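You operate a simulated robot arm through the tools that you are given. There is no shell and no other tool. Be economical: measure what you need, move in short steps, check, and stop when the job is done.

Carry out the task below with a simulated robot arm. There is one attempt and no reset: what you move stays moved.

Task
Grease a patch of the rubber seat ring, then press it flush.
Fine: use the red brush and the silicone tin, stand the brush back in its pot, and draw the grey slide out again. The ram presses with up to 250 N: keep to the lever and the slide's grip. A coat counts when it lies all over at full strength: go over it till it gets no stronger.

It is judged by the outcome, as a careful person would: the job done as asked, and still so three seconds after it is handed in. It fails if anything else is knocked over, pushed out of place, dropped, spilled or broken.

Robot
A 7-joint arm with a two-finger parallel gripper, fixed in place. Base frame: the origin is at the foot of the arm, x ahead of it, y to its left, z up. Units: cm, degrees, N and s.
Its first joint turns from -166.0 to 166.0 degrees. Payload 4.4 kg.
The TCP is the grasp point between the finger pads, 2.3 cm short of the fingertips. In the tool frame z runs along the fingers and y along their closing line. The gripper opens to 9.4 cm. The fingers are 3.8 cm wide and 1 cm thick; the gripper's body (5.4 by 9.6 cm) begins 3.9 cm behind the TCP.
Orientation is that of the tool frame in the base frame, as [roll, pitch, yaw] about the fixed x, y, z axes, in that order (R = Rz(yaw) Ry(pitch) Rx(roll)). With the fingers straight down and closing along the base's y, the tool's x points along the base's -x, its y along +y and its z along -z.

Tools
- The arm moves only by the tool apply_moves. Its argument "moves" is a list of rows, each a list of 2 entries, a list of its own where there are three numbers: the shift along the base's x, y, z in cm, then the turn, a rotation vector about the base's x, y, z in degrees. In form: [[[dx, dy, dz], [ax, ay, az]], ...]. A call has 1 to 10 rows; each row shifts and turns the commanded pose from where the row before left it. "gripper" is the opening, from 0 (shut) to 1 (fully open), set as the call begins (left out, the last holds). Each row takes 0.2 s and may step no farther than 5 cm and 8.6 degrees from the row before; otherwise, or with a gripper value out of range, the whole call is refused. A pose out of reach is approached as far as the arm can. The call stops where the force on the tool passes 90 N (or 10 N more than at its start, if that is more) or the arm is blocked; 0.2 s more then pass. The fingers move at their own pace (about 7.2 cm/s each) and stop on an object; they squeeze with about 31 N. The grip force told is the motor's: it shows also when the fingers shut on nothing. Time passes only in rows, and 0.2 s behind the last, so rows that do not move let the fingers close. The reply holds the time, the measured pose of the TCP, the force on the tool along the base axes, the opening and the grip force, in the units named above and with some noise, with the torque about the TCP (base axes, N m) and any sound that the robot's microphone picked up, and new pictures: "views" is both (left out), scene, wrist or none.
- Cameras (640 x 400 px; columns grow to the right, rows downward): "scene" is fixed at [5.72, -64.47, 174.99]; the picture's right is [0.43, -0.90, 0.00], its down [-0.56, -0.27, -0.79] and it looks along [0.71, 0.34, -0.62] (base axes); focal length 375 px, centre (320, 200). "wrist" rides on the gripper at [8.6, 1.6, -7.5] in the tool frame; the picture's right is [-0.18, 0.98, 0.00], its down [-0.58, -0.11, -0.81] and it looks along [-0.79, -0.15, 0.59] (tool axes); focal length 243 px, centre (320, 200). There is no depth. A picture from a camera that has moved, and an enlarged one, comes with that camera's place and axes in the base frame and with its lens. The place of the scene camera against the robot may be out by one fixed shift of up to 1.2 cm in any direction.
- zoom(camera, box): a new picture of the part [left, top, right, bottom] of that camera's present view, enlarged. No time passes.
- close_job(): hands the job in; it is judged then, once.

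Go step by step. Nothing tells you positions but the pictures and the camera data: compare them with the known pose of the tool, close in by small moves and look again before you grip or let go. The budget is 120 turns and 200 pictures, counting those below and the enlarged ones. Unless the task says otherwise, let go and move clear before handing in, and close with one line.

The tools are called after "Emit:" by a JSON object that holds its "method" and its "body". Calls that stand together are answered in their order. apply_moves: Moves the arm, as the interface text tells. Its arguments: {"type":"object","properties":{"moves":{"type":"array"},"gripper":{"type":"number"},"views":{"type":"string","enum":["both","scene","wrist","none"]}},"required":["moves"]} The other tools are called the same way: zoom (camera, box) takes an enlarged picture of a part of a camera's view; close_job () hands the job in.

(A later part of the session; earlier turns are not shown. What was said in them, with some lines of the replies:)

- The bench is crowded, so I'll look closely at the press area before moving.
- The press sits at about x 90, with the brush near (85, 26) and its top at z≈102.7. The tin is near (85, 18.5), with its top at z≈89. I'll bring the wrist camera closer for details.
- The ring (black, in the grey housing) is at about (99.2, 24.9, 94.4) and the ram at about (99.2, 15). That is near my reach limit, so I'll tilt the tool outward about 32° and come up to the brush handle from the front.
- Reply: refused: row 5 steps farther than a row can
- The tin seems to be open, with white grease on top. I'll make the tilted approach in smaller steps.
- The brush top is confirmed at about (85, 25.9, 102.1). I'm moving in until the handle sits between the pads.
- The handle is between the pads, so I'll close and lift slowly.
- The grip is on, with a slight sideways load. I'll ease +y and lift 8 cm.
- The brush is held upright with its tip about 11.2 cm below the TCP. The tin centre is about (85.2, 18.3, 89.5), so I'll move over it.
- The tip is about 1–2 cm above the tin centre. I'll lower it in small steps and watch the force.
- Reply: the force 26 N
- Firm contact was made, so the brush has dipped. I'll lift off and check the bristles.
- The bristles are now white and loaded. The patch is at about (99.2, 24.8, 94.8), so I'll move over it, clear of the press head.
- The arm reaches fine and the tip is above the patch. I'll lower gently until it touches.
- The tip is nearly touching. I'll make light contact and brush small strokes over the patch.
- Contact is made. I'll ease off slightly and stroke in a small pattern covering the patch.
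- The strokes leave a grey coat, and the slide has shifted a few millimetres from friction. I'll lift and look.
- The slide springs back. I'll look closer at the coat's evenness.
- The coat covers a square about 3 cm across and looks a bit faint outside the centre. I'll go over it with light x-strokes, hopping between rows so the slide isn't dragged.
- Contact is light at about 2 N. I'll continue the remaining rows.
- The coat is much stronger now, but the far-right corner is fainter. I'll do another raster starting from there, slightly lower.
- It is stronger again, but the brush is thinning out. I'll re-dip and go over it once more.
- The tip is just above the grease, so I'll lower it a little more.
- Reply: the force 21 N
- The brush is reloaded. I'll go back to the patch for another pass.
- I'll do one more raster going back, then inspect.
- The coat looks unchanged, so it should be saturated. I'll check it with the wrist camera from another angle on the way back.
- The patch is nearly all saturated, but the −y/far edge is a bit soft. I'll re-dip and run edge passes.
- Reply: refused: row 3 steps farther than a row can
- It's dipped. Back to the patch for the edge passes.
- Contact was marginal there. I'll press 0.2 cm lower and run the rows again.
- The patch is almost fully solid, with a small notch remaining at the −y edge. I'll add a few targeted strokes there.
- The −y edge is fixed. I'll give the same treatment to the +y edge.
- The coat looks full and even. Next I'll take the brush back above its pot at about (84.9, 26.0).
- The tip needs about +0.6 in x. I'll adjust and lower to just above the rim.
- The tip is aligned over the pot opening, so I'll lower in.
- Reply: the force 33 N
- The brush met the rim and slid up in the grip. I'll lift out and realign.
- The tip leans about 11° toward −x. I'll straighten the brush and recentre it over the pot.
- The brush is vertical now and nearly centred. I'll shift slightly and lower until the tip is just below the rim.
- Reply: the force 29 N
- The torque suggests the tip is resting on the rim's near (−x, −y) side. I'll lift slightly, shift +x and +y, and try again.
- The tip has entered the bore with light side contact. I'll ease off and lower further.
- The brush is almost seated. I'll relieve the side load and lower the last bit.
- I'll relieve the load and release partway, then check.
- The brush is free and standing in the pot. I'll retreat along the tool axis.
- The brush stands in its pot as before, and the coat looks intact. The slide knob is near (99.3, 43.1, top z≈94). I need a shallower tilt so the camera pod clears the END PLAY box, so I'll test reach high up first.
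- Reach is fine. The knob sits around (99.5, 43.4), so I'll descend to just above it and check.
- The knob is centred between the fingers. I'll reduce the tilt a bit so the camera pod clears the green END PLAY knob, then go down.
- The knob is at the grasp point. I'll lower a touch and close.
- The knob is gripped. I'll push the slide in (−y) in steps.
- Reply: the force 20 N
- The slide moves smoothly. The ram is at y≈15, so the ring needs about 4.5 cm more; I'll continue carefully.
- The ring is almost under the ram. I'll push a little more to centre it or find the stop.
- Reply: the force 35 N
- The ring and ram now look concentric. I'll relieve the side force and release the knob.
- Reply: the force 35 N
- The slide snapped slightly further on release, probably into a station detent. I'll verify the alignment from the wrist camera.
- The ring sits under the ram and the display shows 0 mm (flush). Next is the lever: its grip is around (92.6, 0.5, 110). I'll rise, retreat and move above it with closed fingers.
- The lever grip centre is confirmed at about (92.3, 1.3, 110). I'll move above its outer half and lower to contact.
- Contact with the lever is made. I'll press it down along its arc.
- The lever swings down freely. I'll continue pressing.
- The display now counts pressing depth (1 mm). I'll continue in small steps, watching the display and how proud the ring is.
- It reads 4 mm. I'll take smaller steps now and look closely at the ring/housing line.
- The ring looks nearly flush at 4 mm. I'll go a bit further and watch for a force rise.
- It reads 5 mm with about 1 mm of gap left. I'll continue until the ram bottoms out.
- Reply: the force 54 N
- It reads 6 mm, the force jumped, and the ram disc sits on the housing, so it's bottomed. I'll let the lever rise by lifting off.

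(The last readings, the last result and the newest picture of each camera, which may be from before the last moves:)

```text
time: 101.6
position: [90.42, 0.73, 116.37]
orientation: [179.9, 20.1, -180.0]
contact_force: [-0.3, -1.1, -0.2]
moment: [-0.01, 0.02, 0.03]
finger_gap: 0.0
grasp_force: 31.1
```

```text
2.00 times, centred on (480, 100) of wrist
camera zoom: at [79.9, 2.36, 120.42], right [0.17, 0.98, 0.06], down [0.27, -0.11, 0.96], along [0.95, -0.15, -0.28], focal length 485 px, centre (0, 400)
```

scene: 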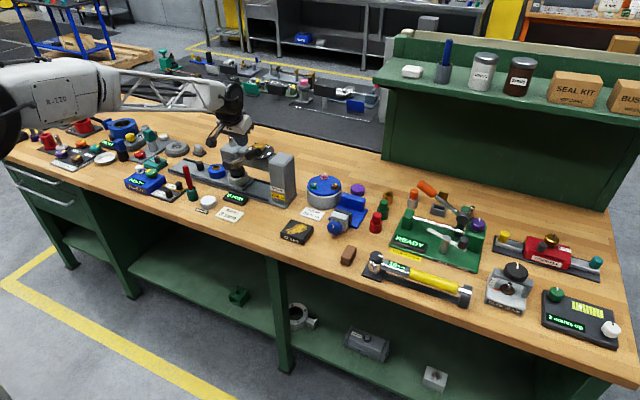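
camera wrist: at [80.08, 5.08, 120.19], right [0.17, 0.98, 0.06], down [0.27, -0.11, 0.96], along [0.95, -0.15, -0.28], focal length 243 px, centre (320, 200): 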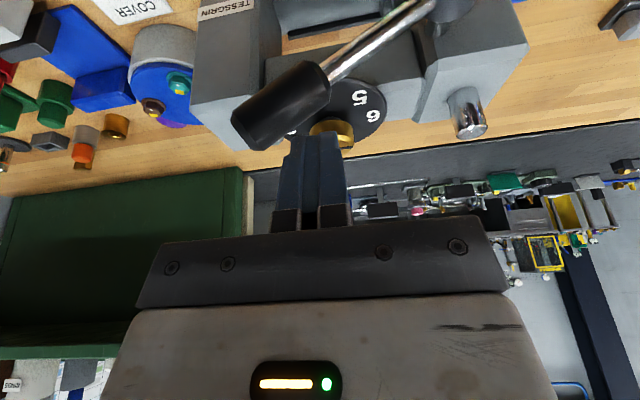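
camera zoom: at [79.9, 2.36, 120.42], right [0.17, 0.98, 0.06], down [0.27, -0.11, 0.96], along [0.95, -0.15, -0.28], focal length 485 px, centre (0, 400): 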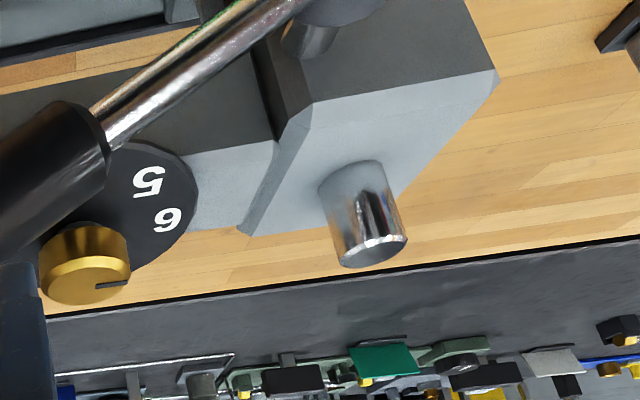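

The lever sprang back and the ram rose. I'll check that the ring is flush.

Emit:
{"method": "zoom", "body": {"camera": "scene", "box": [228, 158, 252, 182]}}

```text
16.00 times, centred on (240, 170) of scene
camera zoom: at [5.72, -64.47, 174.99], right [0.43, -0.9, 0.0], down [-0.56, -0.27, -0.79], along [0.71, 0.34, -0.62], focal length 5999 px, centre (1600, 680)
```

zoom: 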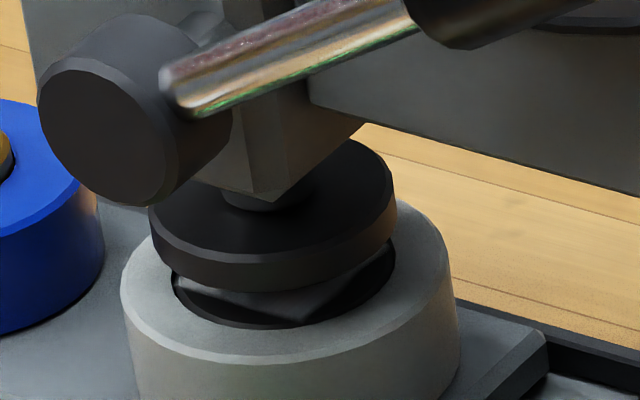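

The ring is flush. Now I'll go back to the slide knob (now about (99.5, 33.5)) to draw it out.

Emit:
{"method": "apply_moves", "body": {"moves": [[[0, 4.8, 0], [0, 0, 0]], [[0, 4.8, 0], [0, 0, 0]], [[0, 4.8, 0], [0, 0, 0]], [[0, 4.8, 0], [0, 0, 0]], [[0, 4.8, 0], [0, 0, 0]], [[0, 4.8, 0], [0, 6, 0]], [[3, 3.8, 0], [0, 0, 0]], [[3, 0, -3.5], [0, 0, 0]], [[3, 0, -3.5], [0, 0, 0]], [[0, 0, -4], [0, 0, 0]]], "gripper": 0.5, "views": "wrist"}}

```text
time: 103.8
position: [99.41, 33.66, 105.67]
orientation: [179.9, 14.2, 180.0]
contact_force: [-0.5, -0.5, 0.3]
moment: [-0.02, 0.0, 0.01]
finger_gap: 4.69
grasp_force: 0.0
camera wrist: at [89.28, 35.2, 110.79], right [0.18, 0.98, 0.05], down [0.37, -0.11, 0.92], along [0.91, -0.15, -0.38], focal length 243 px, centre (320, 200)
```

wrist: 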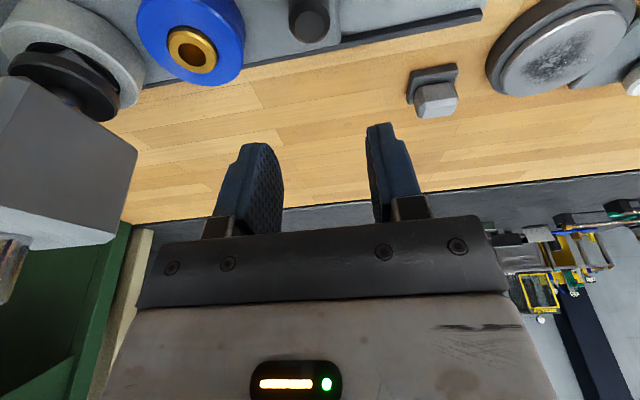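

The knob is at about (99.6, 33.4). I'll descend around it.

Emit:
{"method": "apply_moves", "body": {"moves": [[[0, -0.2, -4], [0, 0, 0]], [[0.1, 0, -4], [0, 0, 0]], [[0, 0, -2], [0, 0, 0]], [[0, 0, -1.5], [0, 0, 0]], [[0, 0, 0], [0, 0, 0]]], "views": "wrist"}}

```text
time: 105.0
position: [99.59, 33.3, 93.94]
orientation: [-180.0, 14.2, 179.9]
contact_force: [-0.7, -0.2, 0.2]
moment: [-0.02, 0.02, -0.03]
finger_gap: 4.72
grasp_force: 0.1
camera wrist: at [89.36, 34.86, 99.16], right [0.18, 0.98, 0.05], down [0.37, -0.11, 0.92], along [0.91, -0.15, -0.38], focal length 243 px, centre (320, 200)
```

wrist: 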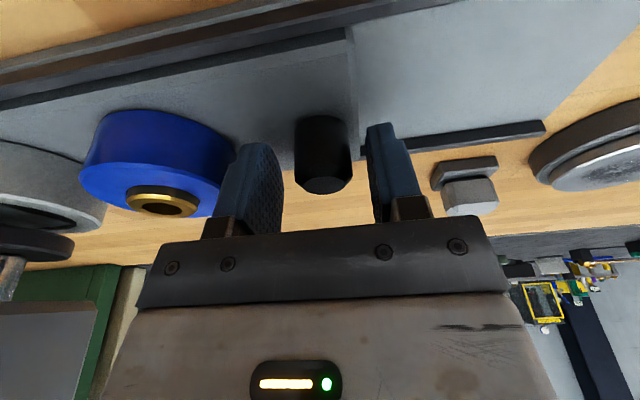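

I'll close on the knob and draw the slide out (+y) by about 9.9 cm.

Emit:
{"method": "apply_moves", "body": {"moves": [[[0, 0, 0.15], [0, 0, 0]], [[0, 0, 0], [0, 0, 0]], [[0, 0, 0], [0, 0, 0]]], "gripper": 0, "views": "none"}}

Emit:
{"method": "apply_moves", "body": {"moves": [[[0, 0.6, 0], [0, 0, 0]], [[0, 1, 0], [0, 0, 0]], [[0, 1, 0], [0, 0, 0]], [[0, 1, 0], [0, 0, 0]], [[0, 1, 0], [0, 0, 0]], [[0, 0, 0], [0, 0, 0]]], "views": "none"}}

Emit:
{"method": "zoom", "body": {"camera": "scene", "box": [150, 120, 262, 200]}}

```text
time: 105.8
position: [99.36, 33.27, 94.05]
orientation: [-180.0, 14.0, -180.0]
contact_force: [7.2, 5.0, -11.6]
moment: [-0.19, -1.27, 0.13]
finger_gap: 2.73
grasp_force: 45.1
```

```text
time: 107.2
position: [99.49, 37.93, 94.12]
orientation: [179.9, 14.1, 180.0]
contact_force: [30.8, 0.8, -14.1]
moment: [-0.45, -0.32, 0.0]
finger_gap: 2.72
grasp_force: 45.0
```

```text
5.00 times, centred on (206, 160) of scene
camera zoom: at [5.72, -64.47, 174.99], right [0.43, -0.9, 0.0], down [-0.56, -0.27, -0.79], along [0.71, 0.34, -0.62], focal length 1875 px, centre (890, 400)
```

zoom: 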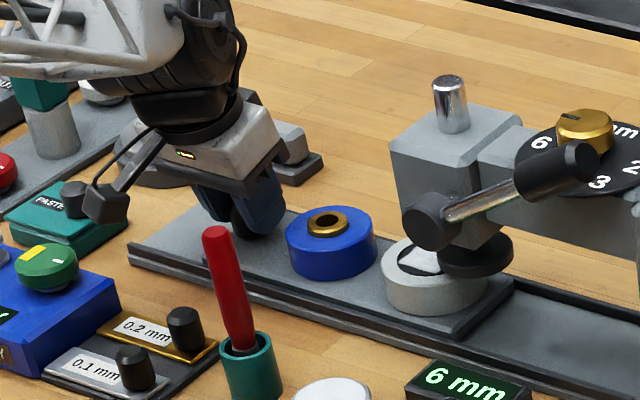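

Emit:
{"method": "apply_moves", "body": {"moves": [[[0.12, 1, 0], [0, 0, 0]], [[0, 1, 0], [0, 0, 0]], [[0, 1, 0], [0, 0, 0]], [[0, 1, 0], [0, 0, 0]], [[0, 0.9, 0], [0, 0, 0]], [[0, 0.3, 0], [0, 0, 0]], [[0, 0, 0], [0, 0, 0]]], "views": "none"}}

Emit:
{"method": "zoom", "body": {"camera": "scene", "box": [150, 120, 262, 200]}}

```text
time: 108.8
position: [99.56, 42.97, 94.18]
orientation: [179.9, 14.1, -179.9]
contact_force: [-31.8, 2.6, -1.0]
moment: [-0.25, 0.88, 0.0]
finger_gap: 2.74
grasp_force: 44.9
```

```text
5.00 times, centred on (206, 160) of scene
camera zoom: at [5.72, -64.47, 174.99], right [0.43, -0.9, 0.0], down [-0.56, -0.27, -0.79], along [0.71, 0.34, -0.62], focal length 1875 px, centre (890, 400)
```

zoom: 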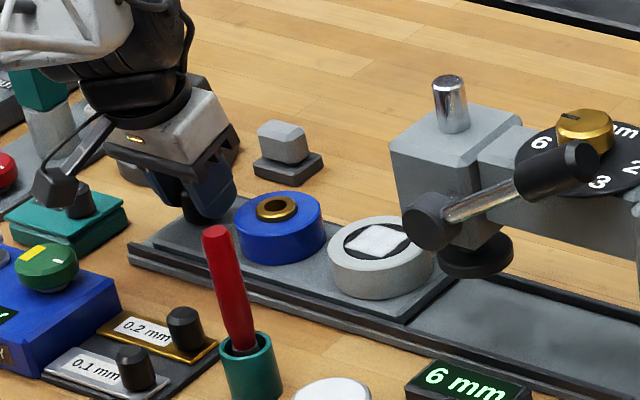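

Just a bit more to reach the fully-out position, then I'll release.

Emit:
{"method": "apply_moves", "body": {"moves": [[[-0.08, 0.3, 0], [0, 0, 0]], [[0, 0.2, 0], [0, 0, 0]], [[0, 0, 0], [0, 0, 0]]], "views": "none"}}

Emit:
{"method": "apply_moves", "body": {"moves": [[[0, 0, 0], [0, 0, 0]], [[0, 0, 0], [0, 0, 0]], [[0, 0, 0], [0, 0, 0]]], "gripper": 0.5, "views": "none"}}

Emit:
{"method": "apply_moves", "body": {"moves": [[[0, 0, 2], [0, 0, 0]], [[0, 0, 4], [0, 0, 0]], [[0, 0, 4.5], [0, 0, 0]], [[-3, 0, 3], [0, 0, 0]], [[0, 0, 0], [0, 0, 0]]], "views": "both"}}

Emit:
{"method": "zoom", "body": {"camera": "scene", "box": [140, 120, 262, 210]}}

Emit:
{"method": "zoom", "body": {"camera": "scene", "box": [206, 155, 230, 179]}}

```text
time: 109.6
position: [99.58, 43.43, 94.01]
orientation: [179.9, 14.1, 180.0]
contact_force: [-0.3, -1.7, -11.7]
moment: [-0.4, 0.16, -0.15]
finger_gap: 2.73
grasp_force: 45.2
```

```text
time: 110.4
position: [99.51, 43.49, 94.25]
orientation: [179.9, 14.1, 179.9]
contact_force: [-0.8, 0.4, 0.5]
moment: [0.02, 0.01, -0.01]
finger_gap: 4.67
grasp_force: 0.1
```

```text
time: 111.6
position: [96.47, 43.64, 107.63]
orientation: [180.0, 14.0, 179.9]
contact_force: [-0.3, -0.3, 0.0]
moment: [-0.02, -0.02, 0.01]
finger_gap: 4.7
grasp_force: 0.0
camera wrist: at [86.45, 45.17, 112.76], right [0.18, 0.98, 0.05], down [0.37, -0.11, 0.92], along [0.91, -0.15, -0.38], focal length 243 px, centre (320, 200)
```

scene: 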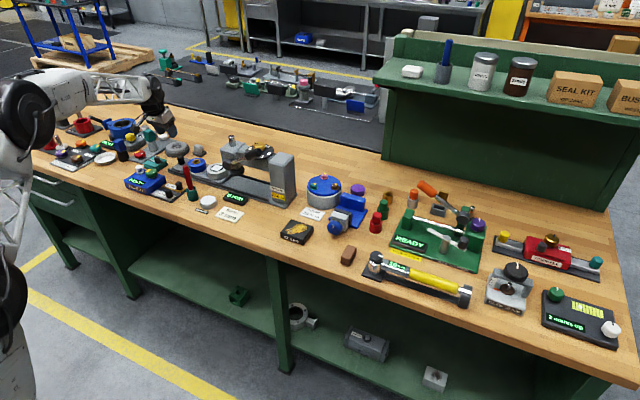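
wrist: 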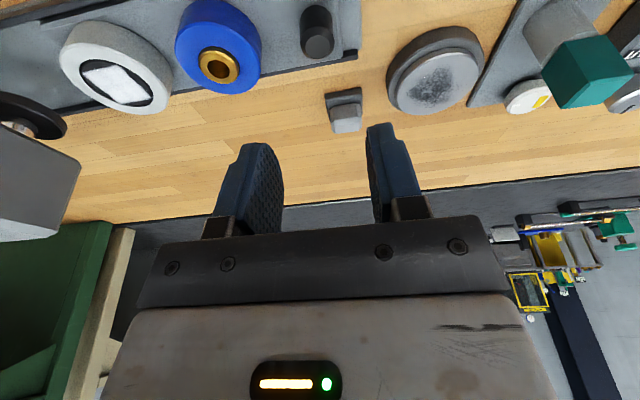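

```text
4.44 times, centred on (201, 165) of scene
camera zoom: at [5.72, -64.47, 174.99], right [0.43, -0.9, 0.0], down [-0.56, -0.27, -0.79], along [0.71, 0.34, -0.62], focal length 1666 px, centre (849, 356)
```

zoom: 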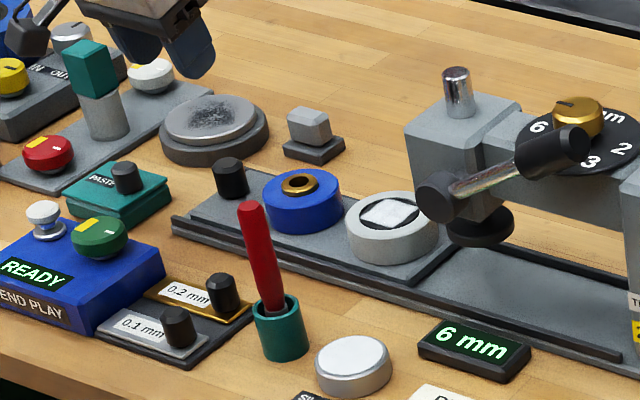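

```text
16.00 times, centred on (218, 167) of scene
camera zoom: at [5.72, -64.47, 174.99], right [0.43, -0.9, 0.0], down [-0.56, -0.27, -0.79], along [0.71, 0.34, -0.62], focal length 5999 px, centre (1952, 728)
```

zoom: 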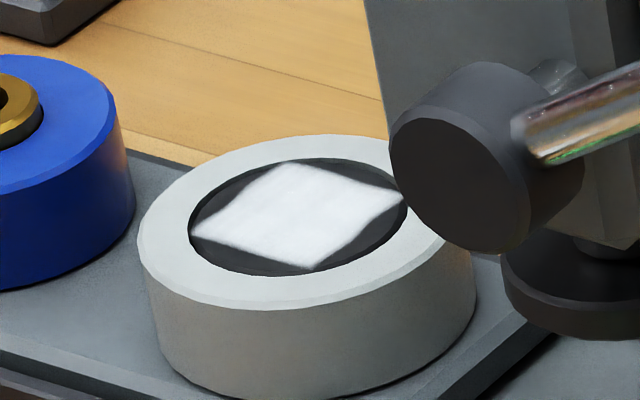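

Ring flush, coat intact and slide back out. I'll take one last clear look from the wrist camera.

Emit:
{"method": "zoom", "body": {"camera": "wrist", "box": [50, 10, 190, 125]}}

```text
3.48 times, centred on (120, 68) of wrist
camera zoom: at [86.45, 45.17, 112.76], right [0.18, 0.98, 0.05], down [0.37, -0.11, 0.92], along [0.91, -0.15, -0.38], focal length 844 px, centre (1016, 661)
```

zoom: 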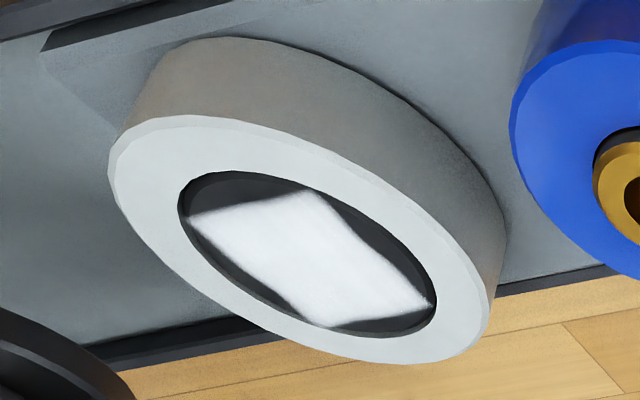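

I'll make one closer inspection of the coat edges before handing in.

Emit:
{"method": "apply_moves", "body": {"moves": [[[0, -4.5, 2], [0, 0, 0]], [[0, -4.5, 0], [0, 0, 0]], [[0, -4.5, 0], [0, 0, 0]], [[-1, -2, -2.5], [0, 8, 0]], [[-1, 0, 0], [0, 6, 0]], [[0, 0, 0], [0, 0, 0]]], "views": "wrist"}}

Emit:
{"method": "zoom", "body": {"camera": "wrist", "box": [220, 40, 380, 150]}}

```text
time: 113.0
position: [94.44, 28.13, 107.08]
orientation: [179.9, 0.2, -180.0]
contact_force: [0.2, -0.5, 0.0]
moment: [0.02, 0.01, 0.02]
finger_gap: 4.68
grasp_force: 0.0
camera wrist: at [85.86, 29.78, 114.52], right [0.18, 0.98, 0.0], down [0.58, -0.11, 0.81], along [0.79, -0.15, -0.59], focal length 243 px, centre (320, 200)
```

wrist: 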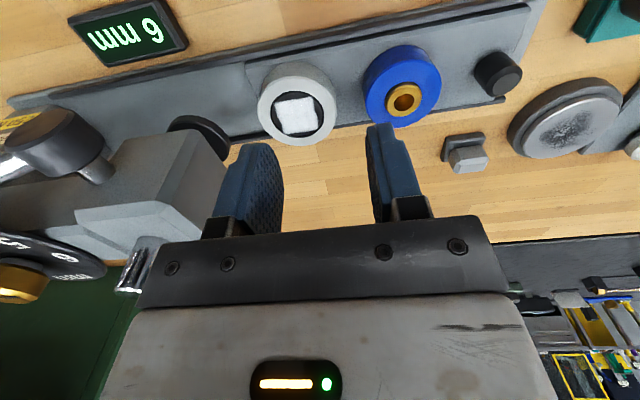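

```text
3.64 times, centred on (300, 95) of wrist
camera zoom: at [85.86, 29.78, 114.52], right [0.18, 0.98, 0.0], down [0.58, -0.11, 0.81], along [0.79, -0.15, -0.59], focal length 882 px, centre (393, 582)
```

zoom: 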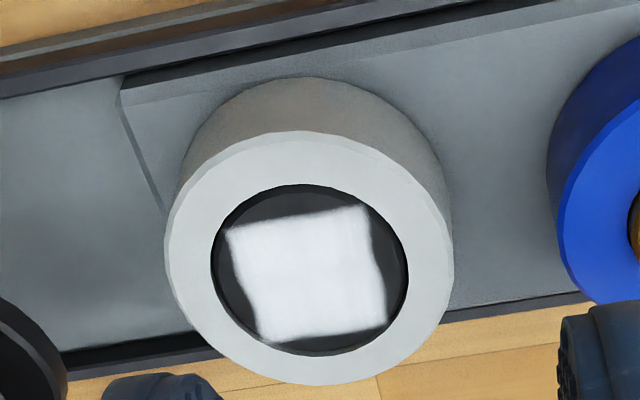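

The coat is uniform white, the ring is flush and the slide is out. The brush stands in its pot, the lever is up and the arm is clear, so I'm handing in.

Emit:
{"method": "close_job", "body": {}}

```text
The job is handed in.
```

I greased a patch of the rubber seat ring with the red brush and silicone, and pressed the ring flush (display 6 mm). The brush is back in its pot, the grey slide is drawn out again, and the job is handed in.
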